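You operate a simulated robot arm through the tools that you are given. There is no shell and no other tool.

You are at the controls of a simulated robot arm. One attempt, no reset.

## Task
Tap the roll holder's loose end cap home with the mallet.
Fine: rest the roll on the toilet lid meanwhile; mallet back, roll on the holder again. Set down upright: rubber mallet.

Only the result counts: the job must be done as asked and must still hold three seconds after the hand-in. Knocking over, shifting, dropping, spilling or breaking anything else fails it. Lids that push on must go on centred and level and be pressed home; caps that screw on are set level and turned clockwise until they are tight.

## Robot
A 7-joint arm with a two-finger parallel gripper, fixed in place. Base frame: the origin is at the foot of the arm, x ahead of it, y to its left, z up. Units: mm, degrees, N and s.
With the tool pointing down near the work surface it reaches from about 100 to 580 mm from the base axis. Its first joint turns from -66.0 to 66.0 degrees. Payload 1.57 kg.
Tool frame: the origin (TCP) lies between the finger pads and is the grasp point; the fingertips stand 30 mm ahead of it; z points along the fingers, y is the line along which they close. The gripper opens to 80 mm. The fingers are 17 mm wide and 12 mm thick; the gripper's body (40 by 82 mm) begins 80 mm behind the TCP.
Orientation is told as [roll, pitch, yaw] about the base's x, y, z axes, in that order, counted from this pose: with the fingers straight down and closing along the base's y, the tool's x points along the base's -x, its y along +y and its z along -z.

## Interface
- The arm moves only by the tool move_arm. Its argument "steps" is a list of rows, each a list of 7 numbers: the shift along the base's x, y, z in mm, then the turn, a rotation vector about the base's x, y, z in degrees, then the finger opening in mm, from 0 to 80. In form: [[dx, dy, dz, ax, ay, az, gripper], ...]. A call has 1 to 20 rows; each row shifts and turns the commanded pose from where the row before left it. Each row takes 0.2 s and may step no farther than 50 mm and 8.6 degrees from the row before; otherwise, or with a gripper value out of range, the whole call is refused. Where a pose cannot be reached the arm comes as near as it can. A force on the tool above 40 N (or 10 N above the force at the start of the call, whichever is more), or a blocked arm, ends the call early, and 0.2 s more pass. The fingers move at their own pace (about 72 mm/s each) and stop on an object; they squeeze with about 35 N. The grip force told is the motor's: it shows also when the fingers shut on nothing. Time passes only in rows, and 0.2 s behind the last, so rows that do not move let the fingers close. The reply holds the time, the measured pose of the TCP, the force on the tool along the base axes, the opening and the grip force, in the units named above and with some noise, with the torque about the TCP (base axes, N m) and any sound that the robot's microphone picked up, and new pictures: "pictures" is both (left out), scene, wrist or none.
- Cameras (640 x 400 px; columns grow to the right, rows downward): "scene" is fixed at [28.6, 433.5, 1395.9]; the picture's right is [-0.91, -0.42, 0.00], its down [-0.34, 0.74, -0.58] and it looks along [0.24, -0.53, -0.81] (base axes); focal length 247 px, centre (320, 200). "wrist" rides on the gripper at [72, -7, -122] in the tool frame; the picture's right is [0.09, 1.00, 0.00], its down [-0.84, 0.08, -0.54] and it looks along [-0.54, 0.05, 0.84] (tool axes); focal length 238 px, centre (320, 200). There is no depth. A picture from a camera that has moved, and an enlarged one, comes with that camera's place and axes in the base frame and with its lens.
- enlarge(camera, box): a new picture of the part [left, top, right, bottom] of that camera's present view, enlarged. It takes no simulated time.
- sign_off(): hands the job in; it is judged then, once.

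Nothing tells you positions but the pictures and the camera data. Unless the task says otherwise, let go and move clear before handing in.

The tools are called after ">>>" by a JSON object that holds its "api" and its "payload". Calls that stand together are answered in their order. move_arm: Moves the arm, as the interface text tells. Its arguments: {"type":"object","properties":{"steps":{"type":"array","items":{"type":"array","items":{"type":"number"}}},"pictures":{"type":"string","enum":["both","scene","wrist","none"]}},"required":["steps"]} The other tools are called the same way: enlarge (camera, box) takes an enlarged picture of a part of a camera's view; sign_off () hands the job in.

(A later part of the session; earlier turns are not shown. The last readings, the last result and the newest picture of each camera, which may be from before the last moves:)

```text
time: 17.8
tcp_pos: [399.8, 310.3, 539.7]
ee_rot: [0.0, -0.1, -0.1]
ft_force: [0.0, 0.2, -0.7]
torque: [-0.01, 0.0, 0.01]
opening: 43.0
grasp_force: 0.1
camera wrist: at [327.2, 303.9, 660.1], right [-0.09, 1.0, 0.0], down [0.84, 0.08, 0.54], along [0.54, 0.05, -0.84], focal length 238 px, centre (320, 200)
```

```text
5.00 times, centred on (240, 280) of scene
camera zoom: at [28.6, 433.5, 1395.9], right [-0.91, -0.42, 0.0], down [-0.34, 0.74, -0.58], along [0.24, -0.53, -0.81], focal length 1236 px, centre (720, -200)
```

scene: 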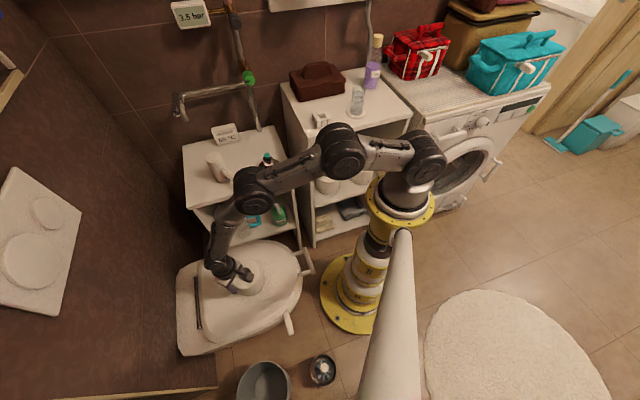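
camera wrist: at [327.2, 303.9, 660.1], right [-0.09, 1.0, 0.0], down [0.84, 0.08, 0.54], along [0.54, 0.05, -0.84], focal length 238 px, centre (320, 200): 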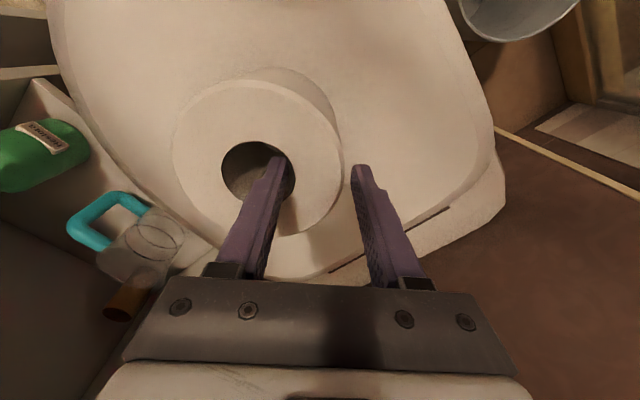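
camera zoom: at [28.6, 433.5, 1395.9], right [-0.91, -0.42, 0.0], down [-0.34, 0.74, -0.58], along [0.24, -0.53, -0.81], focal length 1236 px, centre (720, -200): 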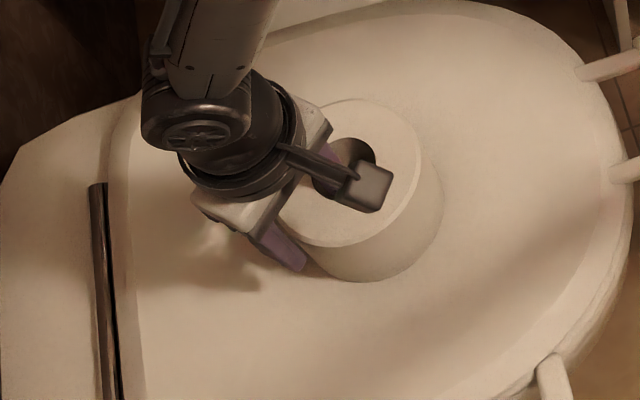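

The roll stands on the lid at about (396, 272). I'll withdraw straight up.

>>> {"api": "move_arm", "payload": {"steps": [[0, 0, 6, 0, 0, 0, 43], [0, 0, 10, 0, 0, 0, 43], [0, 0, 20, 0, 0, 0, 43], [0, 0, 40, 0, 0, 0, 43], [0, 0, 40, 0, 0, 0, 60], [0, 0, 40, 0, 0, 0, 60], [0, 0, 40, 0, 0, 0, 60], [0, 0, 0, 0, 0, 0, 60]]}}

>>> {"api": "enlarge", "payload": {"camera": "wrist", "box": [180, 0, 440, 220]}}

>>> {"api": "enlarge", "payload": {"camera": "scene", "box": [160, 220, 320, 360]}}

```text
time: 19.6
tcp_pos: [401.7, 304.8, 732.9]
ee_rot: [0.0, 0.0, 0.0]
ft_force: [-0.8, 0.2, -0.1]
torque: [-0.01, -0.01, 0.01]
opening: 60.0
grasp_force: 0.1
camera wrist: at [328.5, 298.8, 853.3], right [-0.09, 1.0, 0.0], down [0.84, 0.08, 0.54], along [0.54, 0.05, -0.84], focal length 238 px, centre (320, 200)
```

scene: 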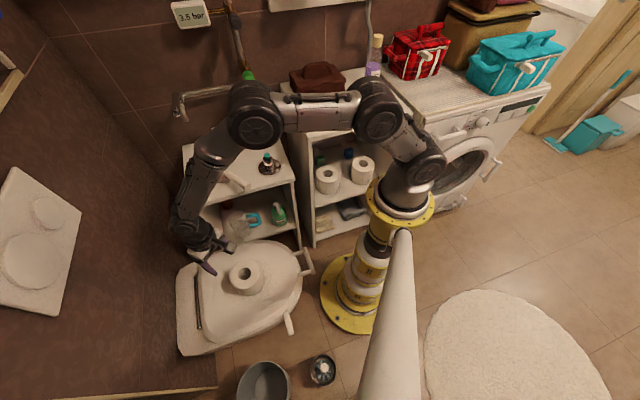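
wrist: 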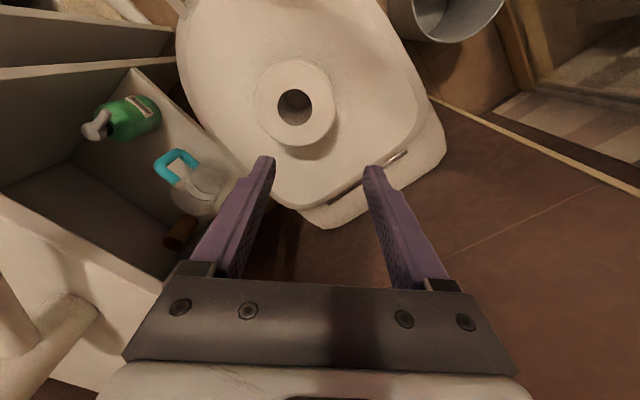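

```text
1.82 times, centred on (310, 110) of wrist
camera zoom: at [328.5, 298.8, 853.3], right [-0.09, 1.0, 0.0], down [0.84, 0.08, 0.54], along [0.54, 0.05, -0.84], focal length 433 px, centre (338, 364)
```

zoom: 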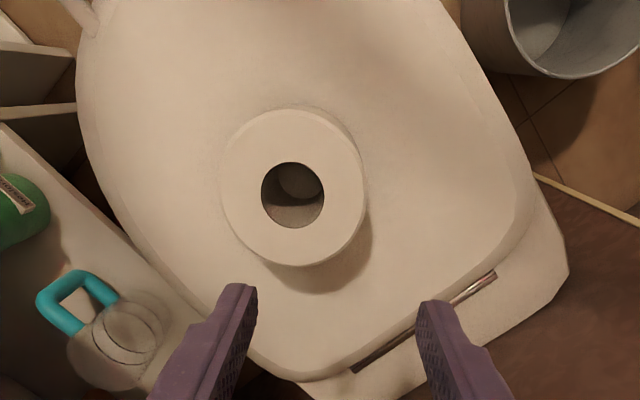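

```text
2.86 times, centred on (240, 290) of scene
camera zoom: at [28.6, 433.5, 1395.9], right [-0.91, -0.42, 0.0], down [-0.34, 0.74, -0.58], along [0.24, -0.53, -0.81], focal length 706 px, centre (549, -57)
```

zoom: 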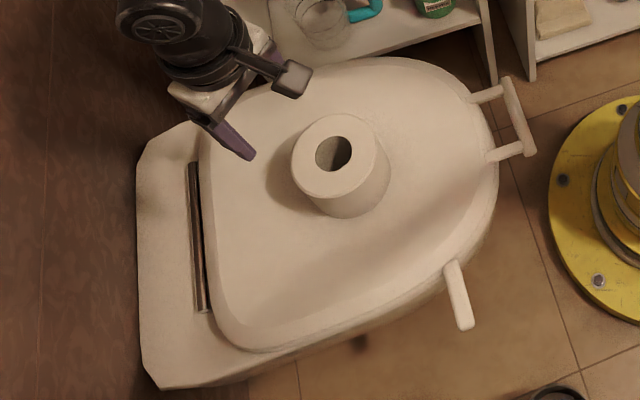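

The roll stands steadily on the lid. Now I'll rise and go look at the mallet from above.

>>> {"api": "move_arm", "payload": {"steps": [[0, 0, 45, 0, 0, 0, 80], [0, 0, 45, 0, 0, 0, 80], [0, 0, 45, 0, 0, 0, 80], [0, 0, 45, 0, 0, 0, 80], [10, -30, 10, 0, 0, 0, 80], [14, -35, 0, 0, 0, 0, 80], [14, -35, 0, 0, 0, 0, 80], [14, -35, 0, 0, 0, 0, 80], [14, -35, 0, 0, 0, 0, 80], [14, -35, 0, 0, 0, 0, 80], [14, -35, 0, 0, 0, 0, 80], [14, -30, 0, 0, 0, 0, 80], [14, 0, 0, 0, 0, 0, 80], [0, 0, 0, 0, 0, 0, 80]]}}

>>> {"api": "enlarge", "payload": {"camera": "wrist", "box": [240, 40, 400, 280]}}

>>> {"api": "enlarge", "payload": {"camera": "scene", "box": [180, 120, 300, 200]}}

```text
time: 22.6
tcp_pos: [523.6, 39.8, 925.0]
ee_rot: [0.1, 0.0, 0.0]
ft_force: [0.0, -0.2, 1.1]
torque: [-0.01, 0.0, 0.01]
opening: 79.9
grasp_force: 0.1
camera wrist: at [449.8, 32.8, 1045.9], right [-0.09, 1.0, 0.0], down [0.84, 0.08, 0.54], along [0.54, 0.05, -0.84], focal length 238 px, centre (320, 200)
```

scene: 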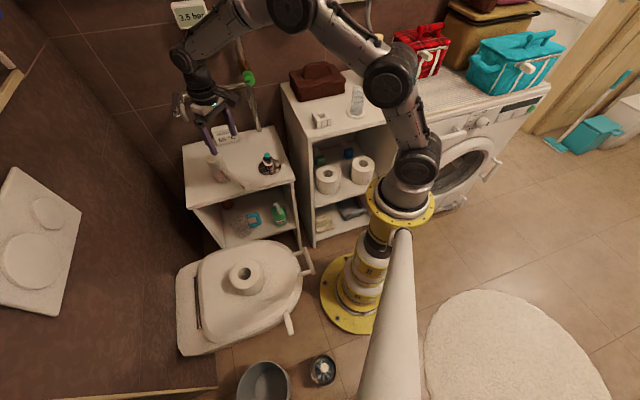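
wrist: 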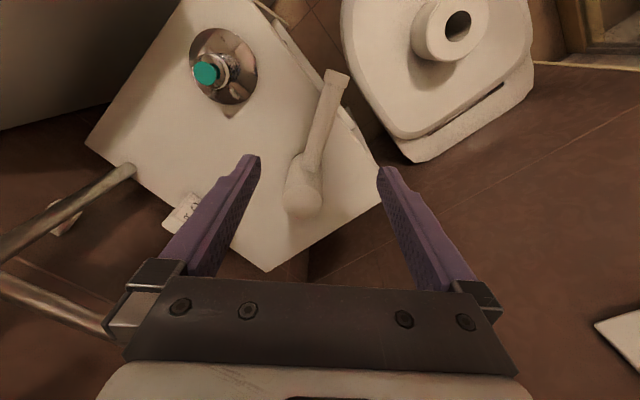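

```text
1.67 times, centred on (320, 160) of wrist
camera zoom: at [449.8, 32.8, 1045.9], right [-0.09, 1.0, 0.0], down [0.84, 0.08, 0.54], along [0.54, 0.05, -0.84], focal length 397 px, centre (320, 267)
```

zoom: 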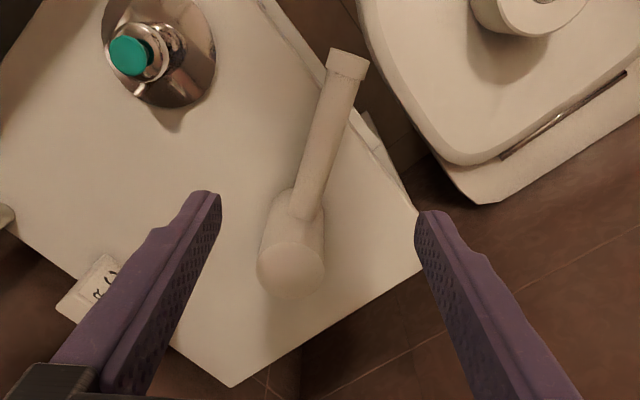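

```text
5.00 times, centred on (240, 160) of scene
camera zoom: at [28.6, 433.5, 1395.9], right [-0.91, -0.42, 0.0], down [-0.34, 0.74, -0.58], along [0.24, -0.53, -0.81], focal length 1236 px, centre (720, 400)
```

zoom: 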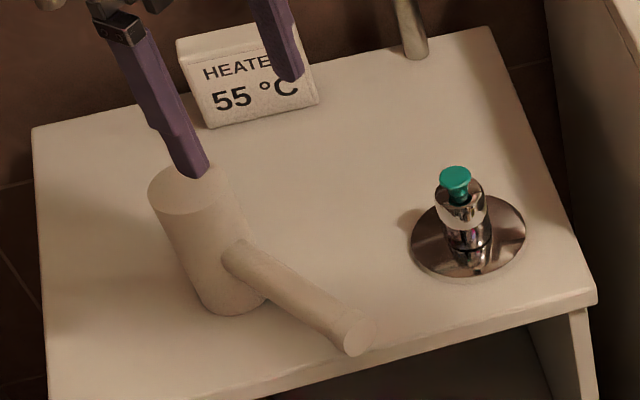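

The mallet stands on its head at about (622, 25), head about 55 mm wide with its top at z≈781. The handle runs to (478, 53) at z≈733. Gripping the head from above would push the tapping force straight through the hand, so I'll test whether the arm reaches that far, aligning the yaw to the handle (-11°).

>>> {"api": "move_arm", "payload": {"steps": [[20, -2, 0, 0, 0, -5.5, 80], [20, -2, -5, 0, 0, -5.5, 80], [20, -3, -10, 0, 0, 0, 80], [17, -3, -10, 0, 0, 0, 80], [0, 0, 0, 0, 0, 0, 80]]}}

>>> {"api": "enlarge", "payload": {"camera": "wrist", "box": [200, 40, 440, 280]}}

>>> {"api": "enlarge", "payload": {"camera": "scene", "box": [150, 40, 310, 200]}}

```text
time: 23.8
tcp_pos: [598.1, 31.3, 898.9]
ee_rot: [0.0, 0.0, -11.0]
ft_force: [0.4, 0.2, -0.4]
torque: [-0.01, 0.0, 0.0]
opening: 80.0
grasp_force: 0.0
camera wrist: at [524.7, 38.1, 1020.1], right [0.1, 0.99, 0.0], down [0.84, -0.08, 0.54], along [0.54, -0.05, -0.84], focal length 238 px, centre (320, 200)
```

scene: 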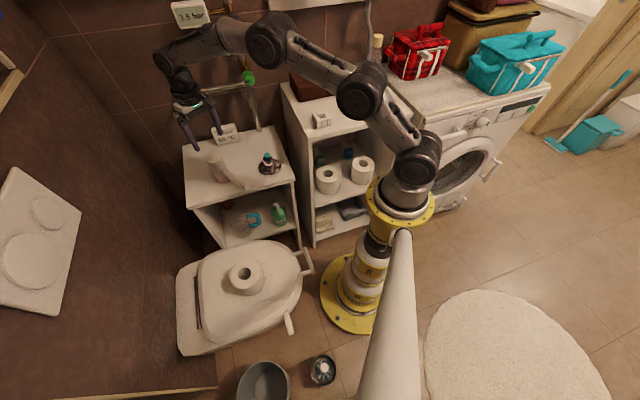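
wrist: 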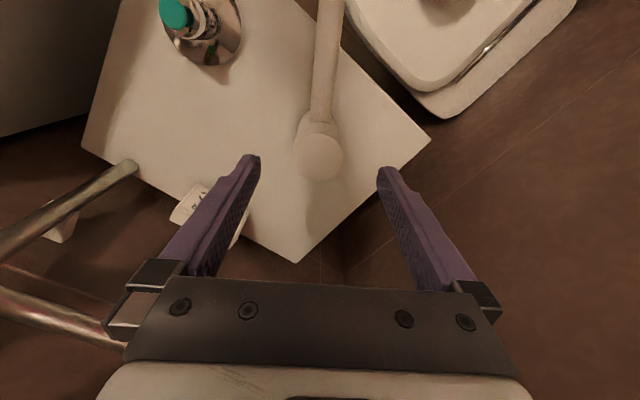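

```text
1.67 times, centred on (320, 160) of wrist
camera zoom: at [524.7, 38.1, 1020.1], right [0.1, 0.99, 0.0], down [0.84, -0.08, 0.54], along [0.54, -0.05, -0.84], focal length 397 px, centre (320, 267)
```

zoom: 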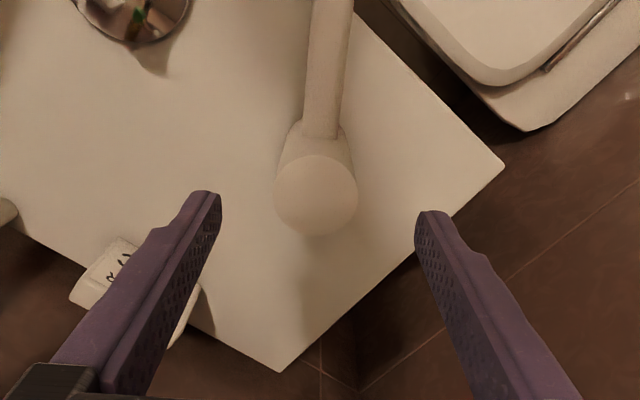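

```text
2.50 times, centred on (230, 120) of scene
camera zoom: at [28.6, 433.5, 1395.9], right [-0.91, -0.42, 0.0], down [-0.34, 0.74, -0.58], along [0.24, -0.53, -0.81], focal length 618 px, centre (545, 400)
```

zoom: 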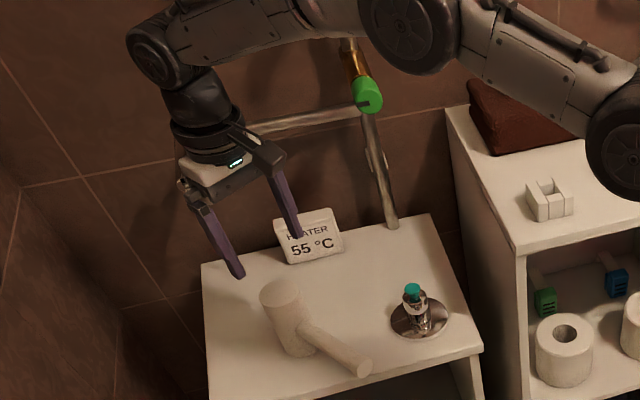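

At x≈598 the arm still has bend left. The head axis reads (623, 26) with a diameter of about 54 mm. I'll move directly over it and lower to z≈830.

>>> {"api": "move_arm", "payload": {"steps": [[12, -2, -15, 0, 0, 0, 80], [12, -2, -15, 0, 0, 0, 80], [0, 0, -15, 0, 0, 0, 80], [0, 0, -20, 0, 0, 0, 80], [0, 0, 0, 0, 0, 0, 80]]}}

>>> {"api": "enlarge", "payload": {"camera": "wrist", "box": [200, 40, 440, 280]}}

>>> {"api": "enlarge", "payload": {"camera": "scene", "box": [150, 40, 310, 200]}}

```text
time: 25.0
tcp_pos: [623.7, 25.6, 834.8]
ee_rot: [0.0, 0.1, -10.9]
ft_force: [-0.3, -1.3, -0.6]
torque: [-0.02, 0.02, -0.02]
opening: 80.3
grasp_force: 0.1
camera wrist: at [550.4, 33.5, 955.7], right [0.1, 0.99, 0.0], down [0.84, -0.08, 0.54], along [0.54, -0.05, -0.84], focal length 238 px, centre (320, 200)
```

scene: 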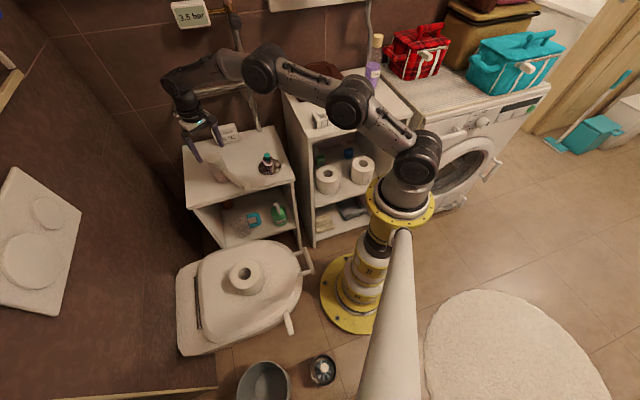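
wrist: 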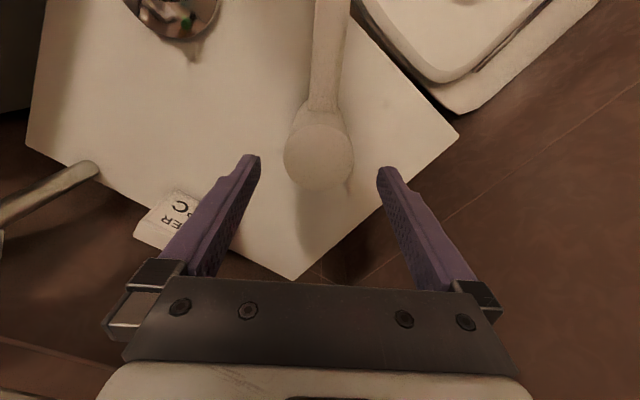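

```text
1.67 times, centred on (320, 160) of wrist
camera zoom: at [550.4, 33.5, 955.7], right [0.1, 0.99, 0.0], down [0.84, -0.08, 0.54], along [0.54, -0.05, -0.84], focal length 397 px, centre (320, 267)
```

zoom: 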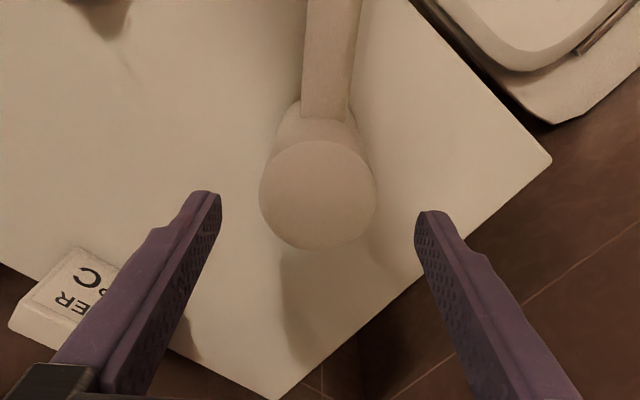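

```text
2.50 times, centred on (230, 120) of scene
camera zoom: at [28.6, 433.5, 1395.9], right [-0.91, -0.42, 0.0], down [-0.34, 0.74, -0.58], along [0.24, -0.53, -0.81], focal length 618 px, centre (545, 400)
```

zoom: 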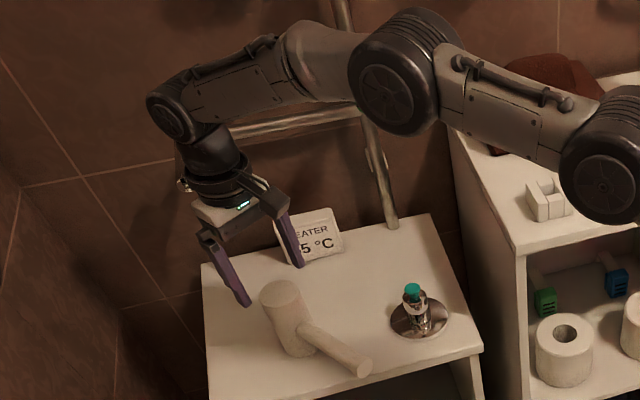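

The hand is centred on the mallet head, pointing straight down, within about 1 mm. Lowering the fingers around the head now.

>>> {"api": "move_arm", "payload": {"steps": [[-1, 0, -15, 0, 0, 0, 80], [0, 0, -15, 0, 0, 0, 80], [0, 0, -15, 0, 0, 0, 80], [0, 0, -15, 0, 0, 0, 80], [0, 0, -11, 0, 0, 0, 80], [0, 0, 0, 0, 0, 0, 80]]}}

>>> {"api": "enlarge", "payload": {"camera": "wrist", "box": [200, 40, 440, 280]}}

>>> {"api": "enlarge", "payload": {"camera": "scene", "box": [180, 100, 300, 200]}}

```text
time: 26.4
tcp_pos: [624.3, 25.0, 763.0]
ee_rot: [0.1, 0.0, -11.0]
ft_force: [-0.1, -0.1, -0.8]
torque: [-0.02, -0.03, 0.03]
opening: 80.1
grasp_force: 0.0
camera wrist: at [551.1, 31.7, 883.9], right [0.1, 0.99, 0.0], down [0.84, -0.08, 0.54], along [0.54, -0.05, -0.84], focal length 238 px, centre (320, 200)
```

scene: 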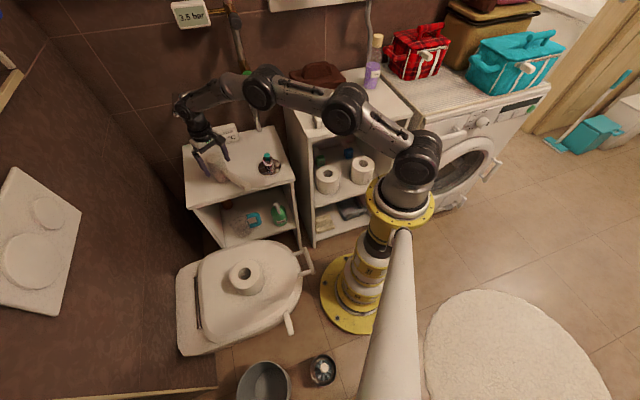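
wrist: 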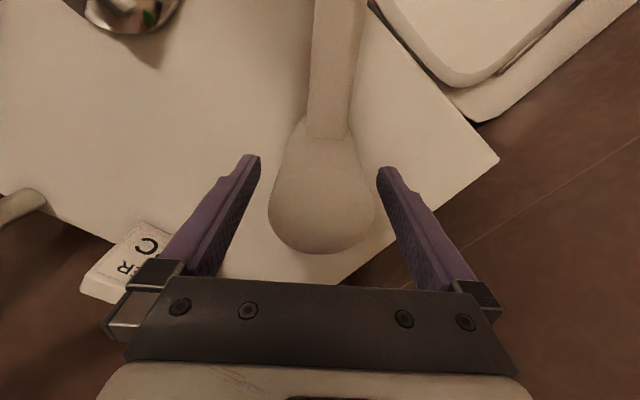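

```text
1.67 times, centred on (320, 160) of wrist
camera zoom: at [551.1, 31.7, 883.9], right [0.1, 0.99, 0.0], down [0.84, -0.08, 0.54], along [0.54, -0.05, -0.84], focal length 397 px, centre (320, 267)
```

zoom: 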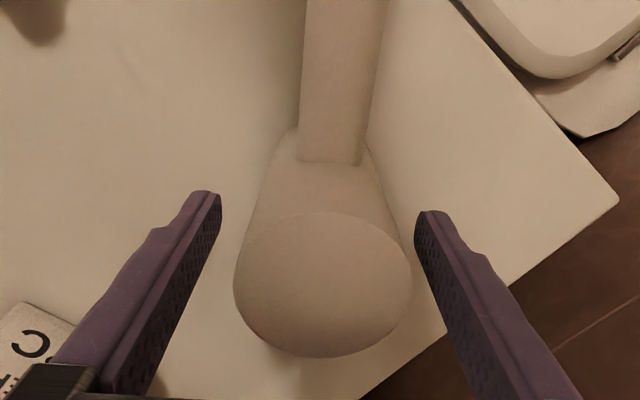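

```text
4.00 times, centred on (240, 150) of scene
camera zoom: at [28.6, 433.5, 1395.9], right [-0.91, -0.42, 0.0], down [-0.34, 0.74, -0.58], along [0.24, -0.53, -0.81], focal length 989 px, centre (640, 400)
```

zoom: 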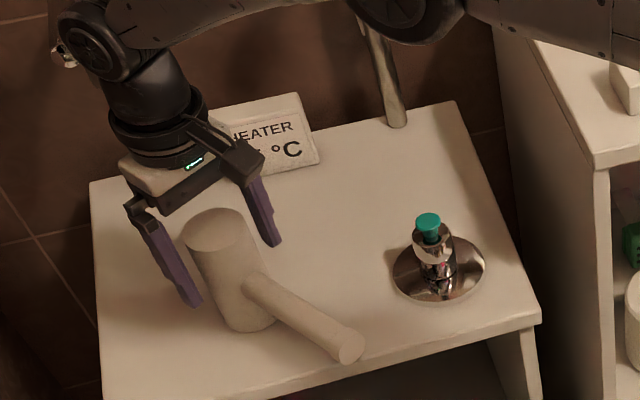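

The fingers straddle the head evenly, and the handle points between them towards the base. I'll close on it; this pose, (623, 26, z 763, yaw -11), is the one to return to later.

>>> {"api": "move_arm", "payload": {"steps": [[0, 0, 0, 0, 0, 0, 65], [0, 0, 0, 0, 0, 0, 58], [0, 0, 0, 0, 0, 0, 50], [0, 0, 0, 0, 0, 0, 30], [0, 0, 0, 0, 0, 0, 30], [0, 0, 0, 0, 0, 0, 30]]}}

>>> {"api": "enlarge", "payload": {"camera": "wrist", "box": [200, 40, 440, 280]}}

```text
time: 27.8
tcp_pos: [624.2, 24.8, 762.6]
ee_rot: [0.0, 0.0, -11.0]
ft_force: [0.5, 4.3, 0.1]
torque: [0.19, -0.03, 0.0]
opening: 53.4
grasp_force: 35.1
camera wrist: at [551.1, 31.9, 884.2], right [0.1, 0.99, 0.0], down [0.84, -0.08, 0.54], along [0.54, -0.05, -0.84], focal length 238 px, centre (320, 200)
```

scene: 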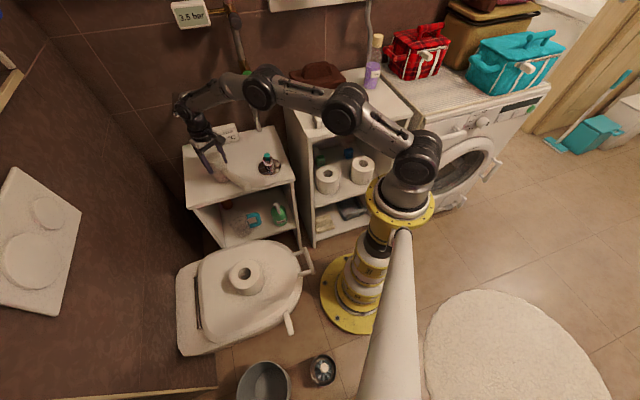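
wrist: 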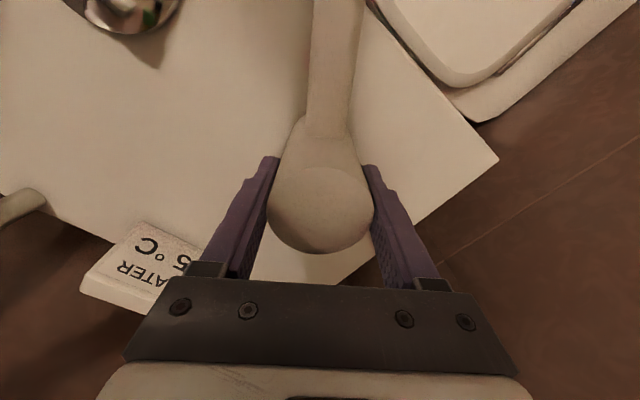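

```text
1.67 times, centred on (320, 160) of wrist
camera zoom: at [551.1, 31.9, 884.2], right [0.1, 0.99, 0.0], down [0.84, -0.08, 0.54], along [0.54, -0.05, -0.84], focal length 397 px, centre (320, 267)
```

zoom: 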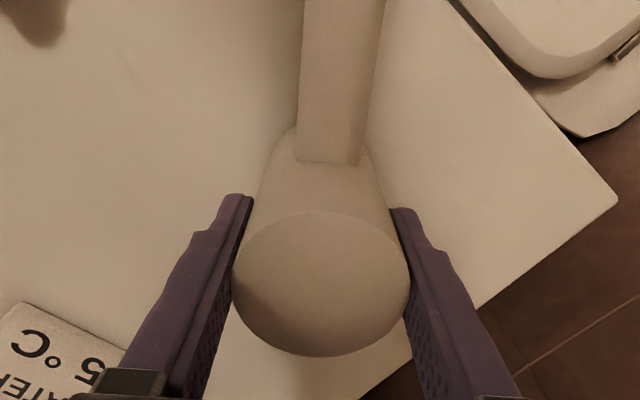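

The head is held at 53.4 mm with 35 N. Lifting a little to feel its weight and check it hangs level.

>>> {"api": "move_arm", "payload": {"steps": [[0, 0, 3, 0, 0, 0, 30], [0, 0, 5, 0, 0, 0, 30], [0, 0, 8, 0, 0, 0, 30], [0, 0, 14, 0, 0, 0, 30], [0, 0, 0, 0, 0, 0, 30]]}}

>>> {"api": "enlarge", "payload": {"camera": "scene", "box": [180, 100, 300, 200]}}

>>> {"api": "enlarge", "payload": {"camera": "wrist", "box": [200, 40, 440, 280]}}

```text
time: 29.0
tcp_pos: [622.4, 25.7, 792.9]
ee_rot: [0.0, 0.0, -11.0]
ft_force: [0.0, 0.3, -4.8]
torque: [0.02, -0.02, -0.01]
opening: 53.5
grasp_force: 35.1
camera wrist: at [549.5, 33.2, 914.5], right [0.1, 0.99, 0.0], down [0.84, -0.08, 0.54], along [0.54, -0.05, -0.84], focal length 238 px, centre (320, 200)
```

scene: 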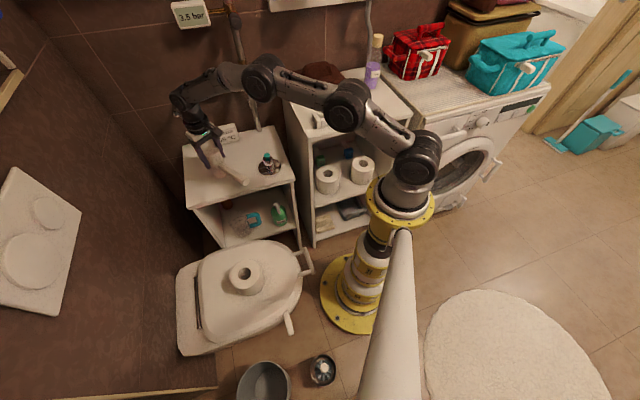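
wrist: 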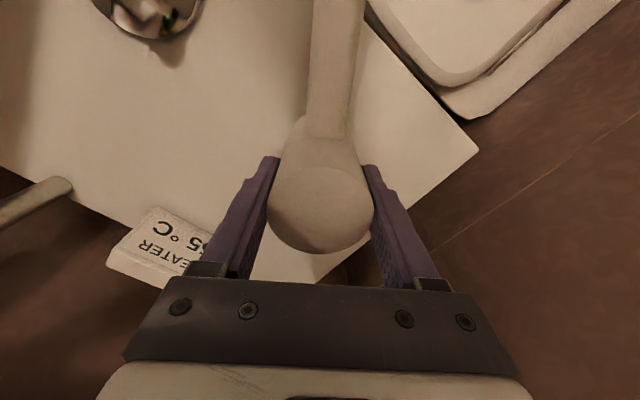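

```text
4.00 times, centred on (240, 150) of scene
camera zoom: at [28.7, 433.5, 1395.9], right [-0.91, -0.42, 0.0], down [-0.34, 0.74, -0.58], along [0.24, -0.53, -0.81], focal length 989 px, centre (640, 400)
```

zoom: 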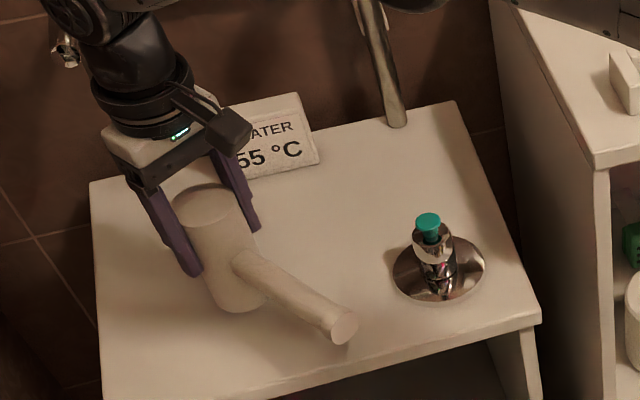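

```text
1.67 times, centred on (320, 160) of wrist
camera zoom: at [549.5, 33.2, 914.5], right [0.1, 0.99, 0.0], down [0.84, -0.08, 0.54], along [0.54, -0.05, -0.84], focal length 397 px, centre (320, 267)
```

zoom: 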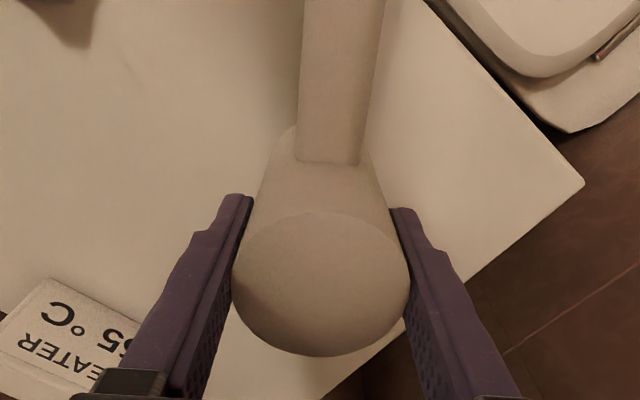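

It's gripped firmly and level, weighing about 0.49 kg. I'll raise it and carry it over the post at about (485, -92), keeping well above the cap.

>>> {"api": "move_arm", "payload": {"steps": [[0, 0, 25, 0, 0, 0, 30], [0, 0, 40, 0, 0, 0, 30], [0, 0, 40, 0, 0, 0, 30], [-12, -10, 0, 0, 0, 0, 30], [-23, -20, 0, 0, 0, 0, 30], [-25, -21, 0, 0, 0, 0, 30], [-25, -21, 0, 0, 0, 0, 30], [-25, -21, 0, 0, 0, 0, 30], [-20, -17, 0, 0, 0, 0, 30], [-8.5, -7.8, 0, 0, 0, 0, 30], [0, 0, 0, 0, 0, 0, 30], [0, 0, 0, 0, 0, 0, 30]]}}

>>> {"api": "enlarge", "payload": {"camera": "scene", "box": [200, 80, 320, 190]}}

>>> {"api": "enlarge", "payload": {"camera": "wrist", "box": [200, 40, 440, 280]}}

```text
time: 31.6
tcp_pos: [483.7, -91.9, 898.9]
ee_rot: [-0.1, 0.0, -11.0]
ft_force: [0.5, -0.5, -4.6]
torque: [-0.01, 0.03, -0.03]
opening: 53.2
grasp_force: 34.9
camera wrist: at [410.7, -84.1, 1020.1], right [0.1, 0.99, 0.0], down [0.84, -0.08, 0.54], along [0.54, -0.05, -0.84], focal length 238 px, centre (320, 200)
```

scene: 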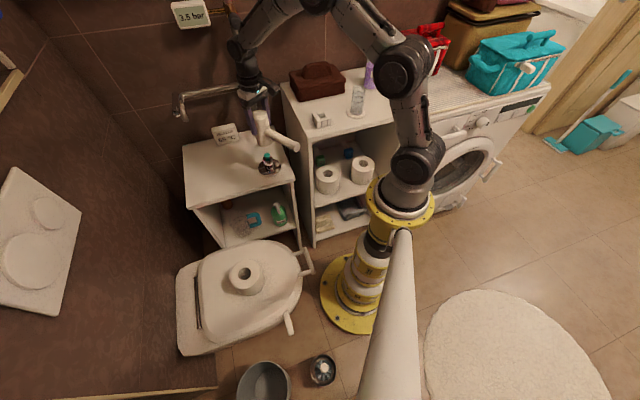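
wrist: 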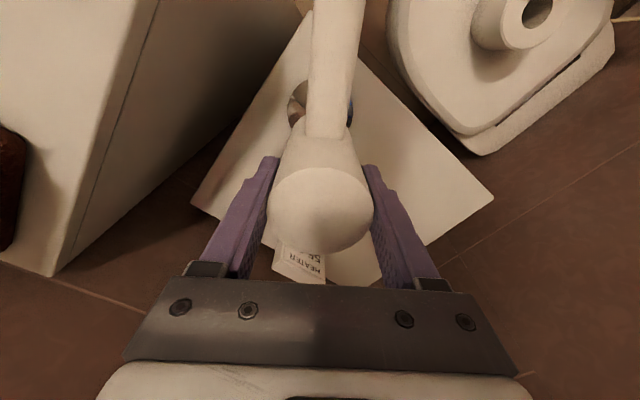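

```text
3.64 times, centred on (260, 135) of scene
camera zoom: at [28.7, 433.5, 1395.9], right [-0.91, -0.42, 0.0], down [-0.34, 0.74, -0.58], along [0.24, -0.53, -0.81], focal length 899 px, centre (538, 436)
```

zoom: 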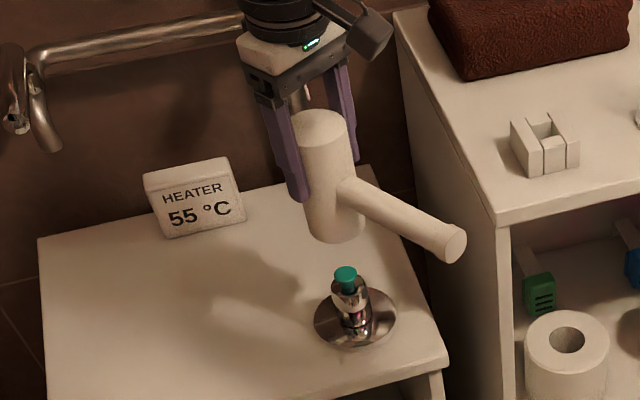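

```text
1.67 times, centred on (320, 160) of wrist
camera zoom: at [410.7, -84.1, 1020.1], right [0.1, 0.99, 0.0], down [0.84, -0.08, 0.54], along [0.54, -0.05, -0.84], focal length 397 px, centre (320, 267)
```

zoom: 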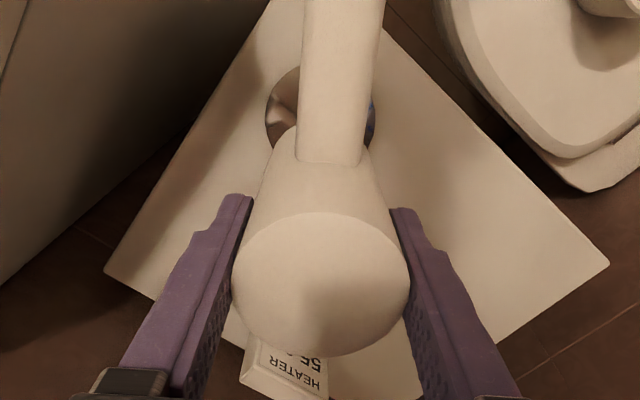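

The mallet head hangs centred over the cap. I'll lower it to just above the cap and check alignment before tapping.

>>> {"api": "move_arm", "payload": {"steps": [[1, 0, -20, 0, 0, 0, 30], [0, 0, -20, 0, 0, 0, 30], [0, 0, -12, 0, 0, 0, 30], [0, 0, 0, 0, 0, 0, 30], [0, 0, 0, 0, 0, 0, 30]]}}

>>> {"api": "enlarge", "payload": {"camera": "scene", "box": [230, 110, 310, 190]}}

```text
time: 32.8
tcp_pos: [483.3, -92.0, 845.4]
ee_rot: [0.1, -0.1, -11.0]
ft_force: [0.1, -0.4, -4.4]
torque: [-0.01, 0.0, -0.02]
opening: 53.3
grasp_force: 35.3
camera wrist: at [411.0, -84.7, 966.7], right [0.1, 0.99, 0.0], down [0.84, -0.08, 0.54], along [0.54, -0.05, -0.84], focal length 238 px, centre (320, 200)
```

scene: 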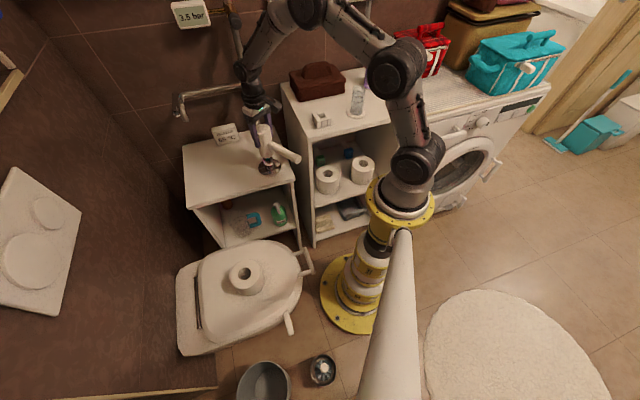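
wrist: 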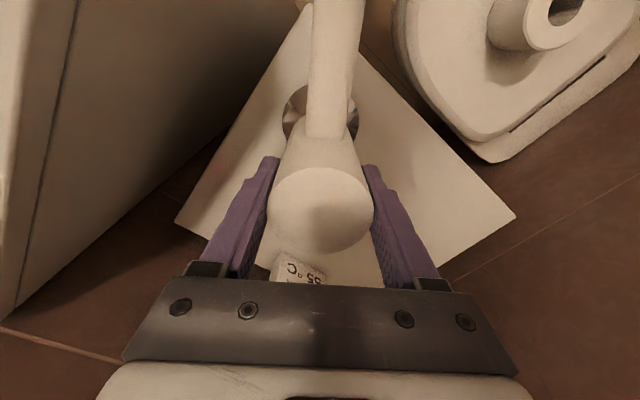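

```text
5.00 times, centred on (270, 150) of scene
camera zoom: at [28.7, 433.5, 1395.9], right [-0.91, -0.42, 0.0], down [-0.34, 0.74, -0.58], along [0.24, -0.53, -0.81], focal length 1236 px, centre (570, 450)
```

zoom: 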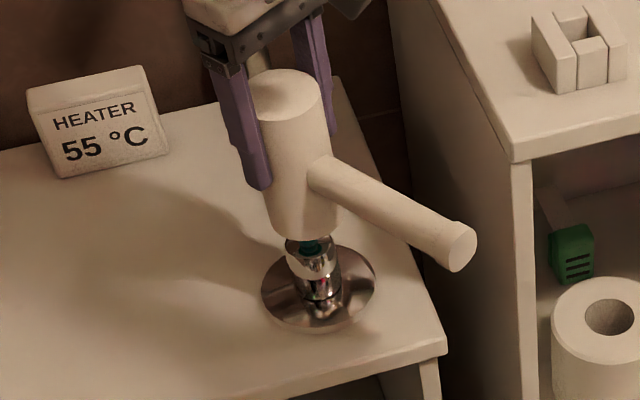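

The cap sits right under the face of the head. I'll feel for contact with small steps.

>>> {"api": "move_arm", "payload": {"steps": [[0, 0, -2, 0, 0, 0, 30], [0, 0, -2, 0, 0, 0, 30], [0, 0, -2, 0, 0, 0, 30], [0, 0, -2, 0, 0, 0, 30], [0, 0, 0, 0, 0, 0, 30]], "pictures": "none"}}

>>> {"api": "enlarge", "payload": {"camera": "scene", "box": [240, 135, 290, 185]}}

```text
time: 34.0
tcp_pos: [483.4, -92.1, 836.8]
ee_rot: [0.0, -0.1, -11.1]
ft_force: [0.0, 0.3, -4.5]
torque: [0.02, 0.0, 0.0]
opening: 53.4
grasp_force: 35.3
```

```text
8.00 times, centred on (265, 160) of scene
camera zoom: at [28.7, 433.5, 1395.9], right [-0.91, -0.42, 0.0], down [-0.34, 0.74, -0.58], along [0.24, -0.53, -0.81], focal length 1978 px, centre (760, 520)
```

zoom: 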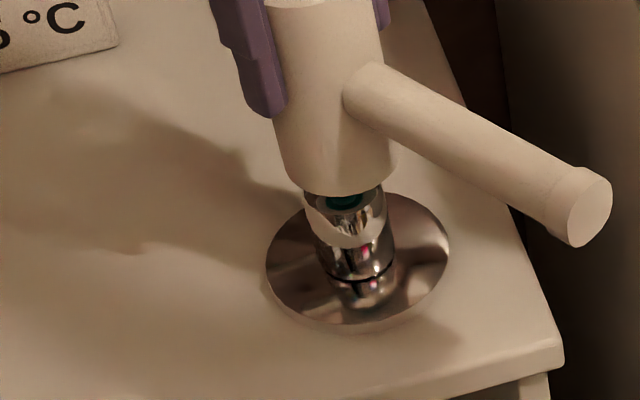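

No contact yet, with only the mallet's weight on the hand. A few more small steps.

>>> {"api": "move_arm", "payload": {"steps": [[0, 0, -1.5, 0, 0, 0, 30], [0, 0, -1.5, 0, 0, 0, 30], [0, 0, -1.5, 0, 0, 0, 30], [0, 0, -1.5, 0, 0, 0, 30], [0, 0, 0, 0, 0, 0, 30]], "pictures": "none"}}

>>> {"api": "enlarge", "payload": {"camera": "scene", "box": [240, 135, 290, 185]}}

```text
time: 35.2
tcp_pos: [485.9, -92.3, 833.0]
ee_rot: [0.0, 0.0, -11.0]
ft_force: [-8.9, 1.6, 18.7]
torque: [0.15, 0.72, -0.02]
opening: 53.4
grasp_force: 34.9
```

```text
8.00 times, centred on (265, 160) of scene
camera zoom: at [28.1, 433.6, 1395.9], right [-0.91, -0.42, 0.0], down [-0.34, 0.74, -0.58], along [0.24, -0.53, -0.81], focal length 1978 px, centre (760, 520)
```

zoom: 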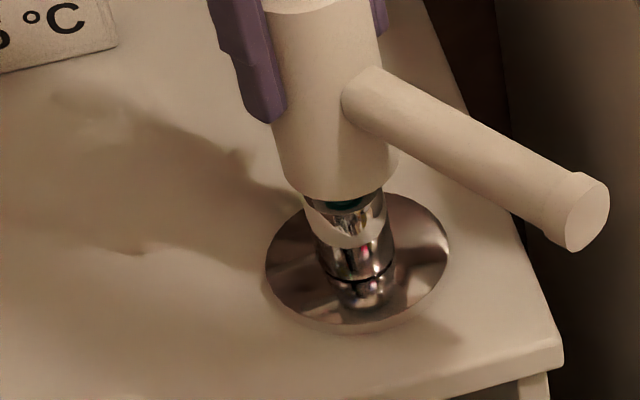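

The face met the cap at about TCP z 834 and the cap held against a slow 23 N push. Now a proper tap: I'll lift about 20 mm and strike down briskly, then back off.

>>> {"api": "move_arm", "payload": {"steps": [[0, 0, 8, 0, 0, 0, 30], [0, 0, 12, 0, 0, 0, 30], [0, 0, 0, 0, 0, 0, 30], [0, 0, 0, 0, 0, 0, 30], [0, 0, -24, 0, 0, 0, 30], [0, 0, 14, 0, 0, 0, 30], [0, 0, 10, 0, 0, 0, 30], [0, 0, 0, 0, 0, 0, 30]]}}

>>> {"api": "enlarge", "payload": {"camera": "scene", "box": [235, 130, 295, 190]}}

```text
time: 37.0
tcp_pos: [484.3, -92.5, 853.0]
ee_rot: [0.0, 0.0, -11.1]
ft_force: [-0.7, -0.5, -3.8]
torque: [0.0, 0.04, 0.0]
opening: 53.2
grasp_force: 35.6
camera wrist: at [411.5, -84.4, 974.9], right [0.1, 0.99, 0.0], down [0.84, -0.08, 0.54], along [0.54, -0.05, -0.84], focal length 238 px, centre (320, 200)
```

scene: 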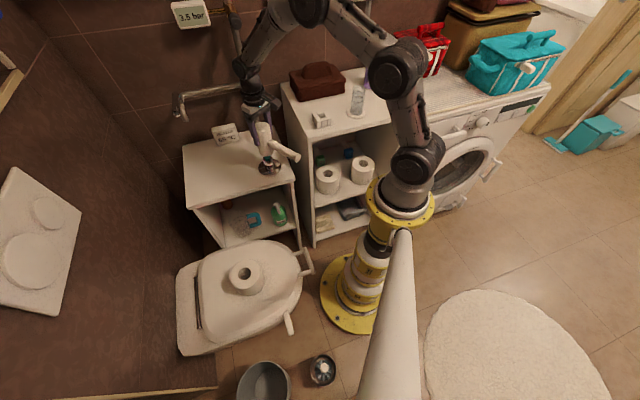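
wrist: 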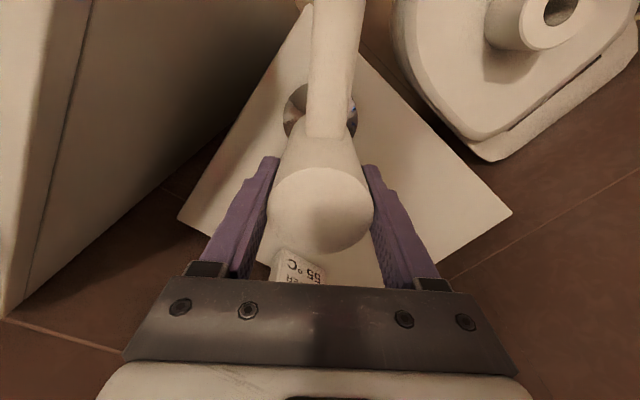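

```text
6.67 times, centred on (265, 160) of scene
camera zoom: at [28.7, 433.5, 1395.9], right [-0.91, -0.42, 0.0], down [-0.34, 0.74, -0.58], along [0.24, -0.53, -0.81], focal length 1648 px, centre (687, 467)
```

zoom: 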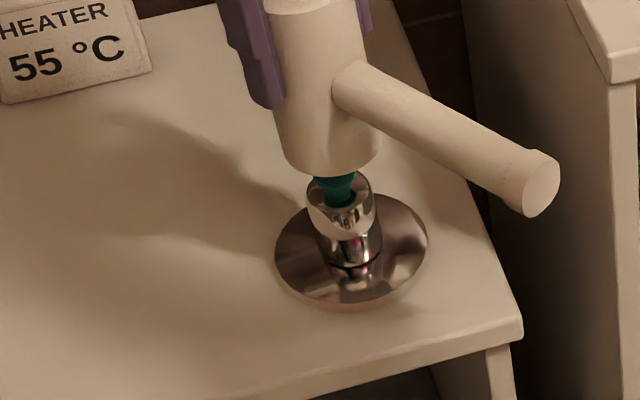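

No early stop and no sound, and the cap still stands proud on its stem. I'll strike again a bit deeper with a short follow-through.

>>> {"api": "move_arm", "payload": {"steps": [[0, 0, -27, 0, 0, 0, 30], [0, 0, 0, 0, 0, 0, 30], [0, 0, 12, 0, 0, 0, 30], [0, 0, 15, 0, 0, 0, 30], [0, 0, 0, 0, 0, 0, 30]], "pictures": "none"}}

>>> {"api": "enlarge", "payload": {"camera": "scene", "box": [235, 130, 295, 190]}}

```text
time: 38.2
tcp_pos: [484.4, -92.9, 852.4]
ee_rot: [0.0, 0.0, -11.0]
ft_force: [-0.2, -0.8, -3.7]
torque: [-0.02, 0.01, 0.03]
opening: 53.6
grasp_force: 35.1
```

```text
6.67 times, centred on (265, 160) of scene
camera zoom: at [28.7, 433.5, 1395.9], right [-0.91, -0.42, 0.0], down [-0.34, 0.74, -0.58], along [0.24, -0.53, -0.81], focal length 1648 px, centre (687, 467)
```

zoom: 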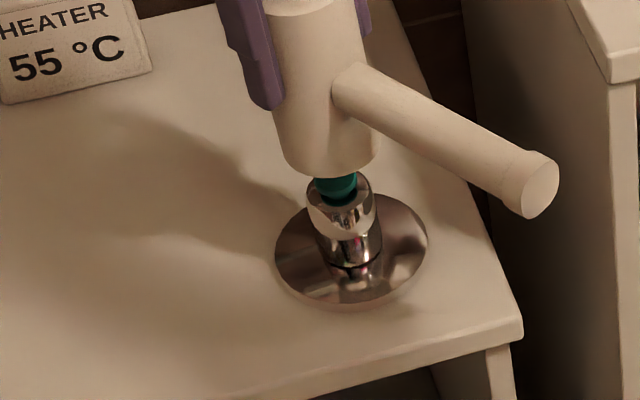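

The cap went down a few millimetres, so tapping works. I'll tap again slightly deeper.

>>> {"api": "move_arm", "payload": {"steps": [[0, 0, -30, 0, 0, 0, 30], [0, 0, 0, 0, 0, 0, 30], [0, 0, 14, 0, 0, 0, 30], [0, 0, 16, 0, 0, 0, 30], [0, 0, 0, 0, 0, 0, 30]], "pictures": "none"}}

>>> {"api": "enlarge", "payload": {"camera": "scene", "box": [235, 130, 295, 190]}}

```text
time: 39.4
tcp_pos: [485.1, -91.7, 849.7]
ee_rot: [-0.1, 0.0, -11.0]
ft_force: [0.3, 0.2, -3.9]
torque: [0.01, 0.04, 0.03]
opening: 53.4
grasp_force: 34.9
```

```text
6.67 times, centred on (265, 160) of scene
camera zoom: at [28.7, 433.5, 1395.9], right [-0.91, -0.42, 0.0], down [-0.34, 0.74, -0.58], along [0.24, -0.53, -0.81], focal length 1648 px, centre (687, 467)
```

zoom: 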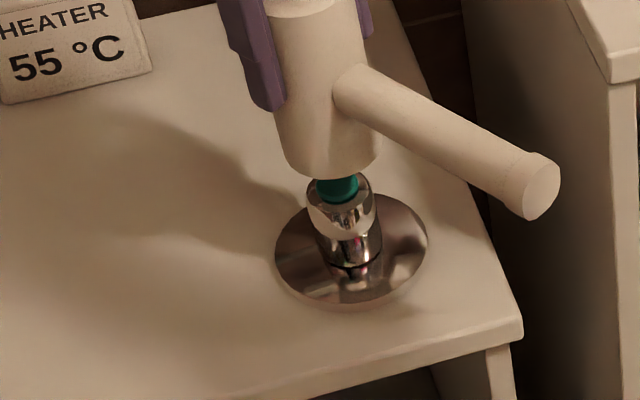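

It's moving down further with each tap. Once more, slightly deeper.

>>> {"api": "move_arm", "payload": {"steps": [[0, 0, -33, 0, 0, 0, 30], [0, 0, 0, 0, 0, 0, 30], [0, 0, 16, 0, 0, 0, 30], [0, 0, 17, 0, 0, 0, 30], [0, 0, 0, 0, 0, 0, 30]], "pictures": "none"}}

>>> {"api": "enlarge", "payload": {"camera": "scene", "box": [235, 130, 295, 190]}}

```text
time: 40.6
tcp_pos: [485.4, -92.8, 852.6]
ee_rot: [0.0, 0.1, -11.0]
ft_force: [-0.6, 0.7, -3.9]
torque: [0.03, -0.02, -0.01]
opening: 53.1
grasp_force: 35.1
```

```text
6.67 times, centred on (265, 160) of scene
camera zoom: at [28.7, 433.5, 1395.9], right [-0.91, -0.42, 0.0], down [-0.34, 0.74, -0.58], along [0.24, -0.53, -0.81], focal length 1648 px, centre (687, 467)
```

zoom: 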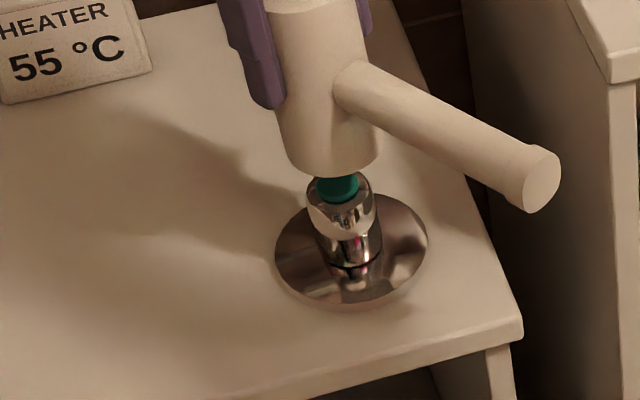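

It looks nearly seated. I'll raise the mallet for a clear view of the cap.

>>> {"api": "move_arm", "payload": {"steps": [[0, 0, 20, 0, 0, 0, 30], [0, 0, 30, 0, 0, 0, 30], [0, 0, 0, 0, 0, 0, 30]], "pictures": "none"}}

>>> {"api": "enlarge", "payload": {"camera": "scene", "box": [245, 140, 295, 190]}}

```text
time: 41.4
tcp_pos: [484.6, -93.3, 902.7]
ee_rot: [0.0, 0.0, -11.0]
ft_force: [0.1, -0.6, -3.3]
torque: [0.02, -0.03, -0.03]
opening: 53.6
grasp_force: 35.3
```

```text
8.00 times, centred on (270, 165) of scene
camera zoom: at [28.7, 433.5, 1395.9], right [-0.91, -0.42, 0.0], down [-0.34, 0.74, -0.58], along [0.24, -0.53, -0.81], focal length 1978 px, centre (720, 480)
```

zoom: 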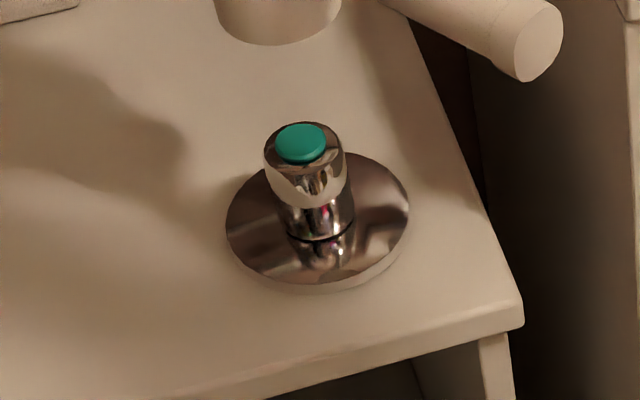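

The cap now sits almost flush on the collar. I'll tap once more, firmer; if it is home, the force should now climb to the limit instead of the cap moving.

>>> {"api": "move_arm", "payload": {"steps": [[0, 0, -25, 0, 0, 0, 30], [0, 0, -25, 0, 0, 0, 30], [0, 0, 0, 0, 0, 0, 30], [0, 0, -36, 0, 0, 0, 30], [0, 0, 0, 0, 0, 0, 30], [0, 0, 18, 0, 0, 0, 30], [0, 0, 18, 0, 0, 0, 30], [0, 0, 0, 0, 0, 0, 30]], "pictures": "none"}}

>>> {"api": "enlarge", "payload": {"camera": "scene", "box": [235, 130, 295, 190]}}

```text
time: 43.2
tcp_pos: [483.4, -93.0, 852.2]
ee_rot: [0.0, 0.0, -11.0]
ft_force: [-0.4, 0.7, -4.2]
torque: [0.01, -0.04, 0.01]
opening: 53.5
grasp_force: 35.3
```

```text
6.67 times, centred on (265, 160) of scene
camera zoom: at [28.7, 433.5, 1395.9], right [-0.91, -0.42, 0.0], down [-0.34, 0.74, -0.58], along [0.24, -0.53, -0.81], focal length 1648 px, centre (687, 467)
```

zoom: 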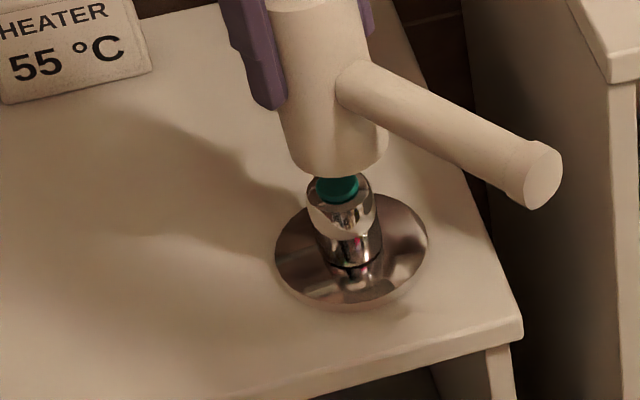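

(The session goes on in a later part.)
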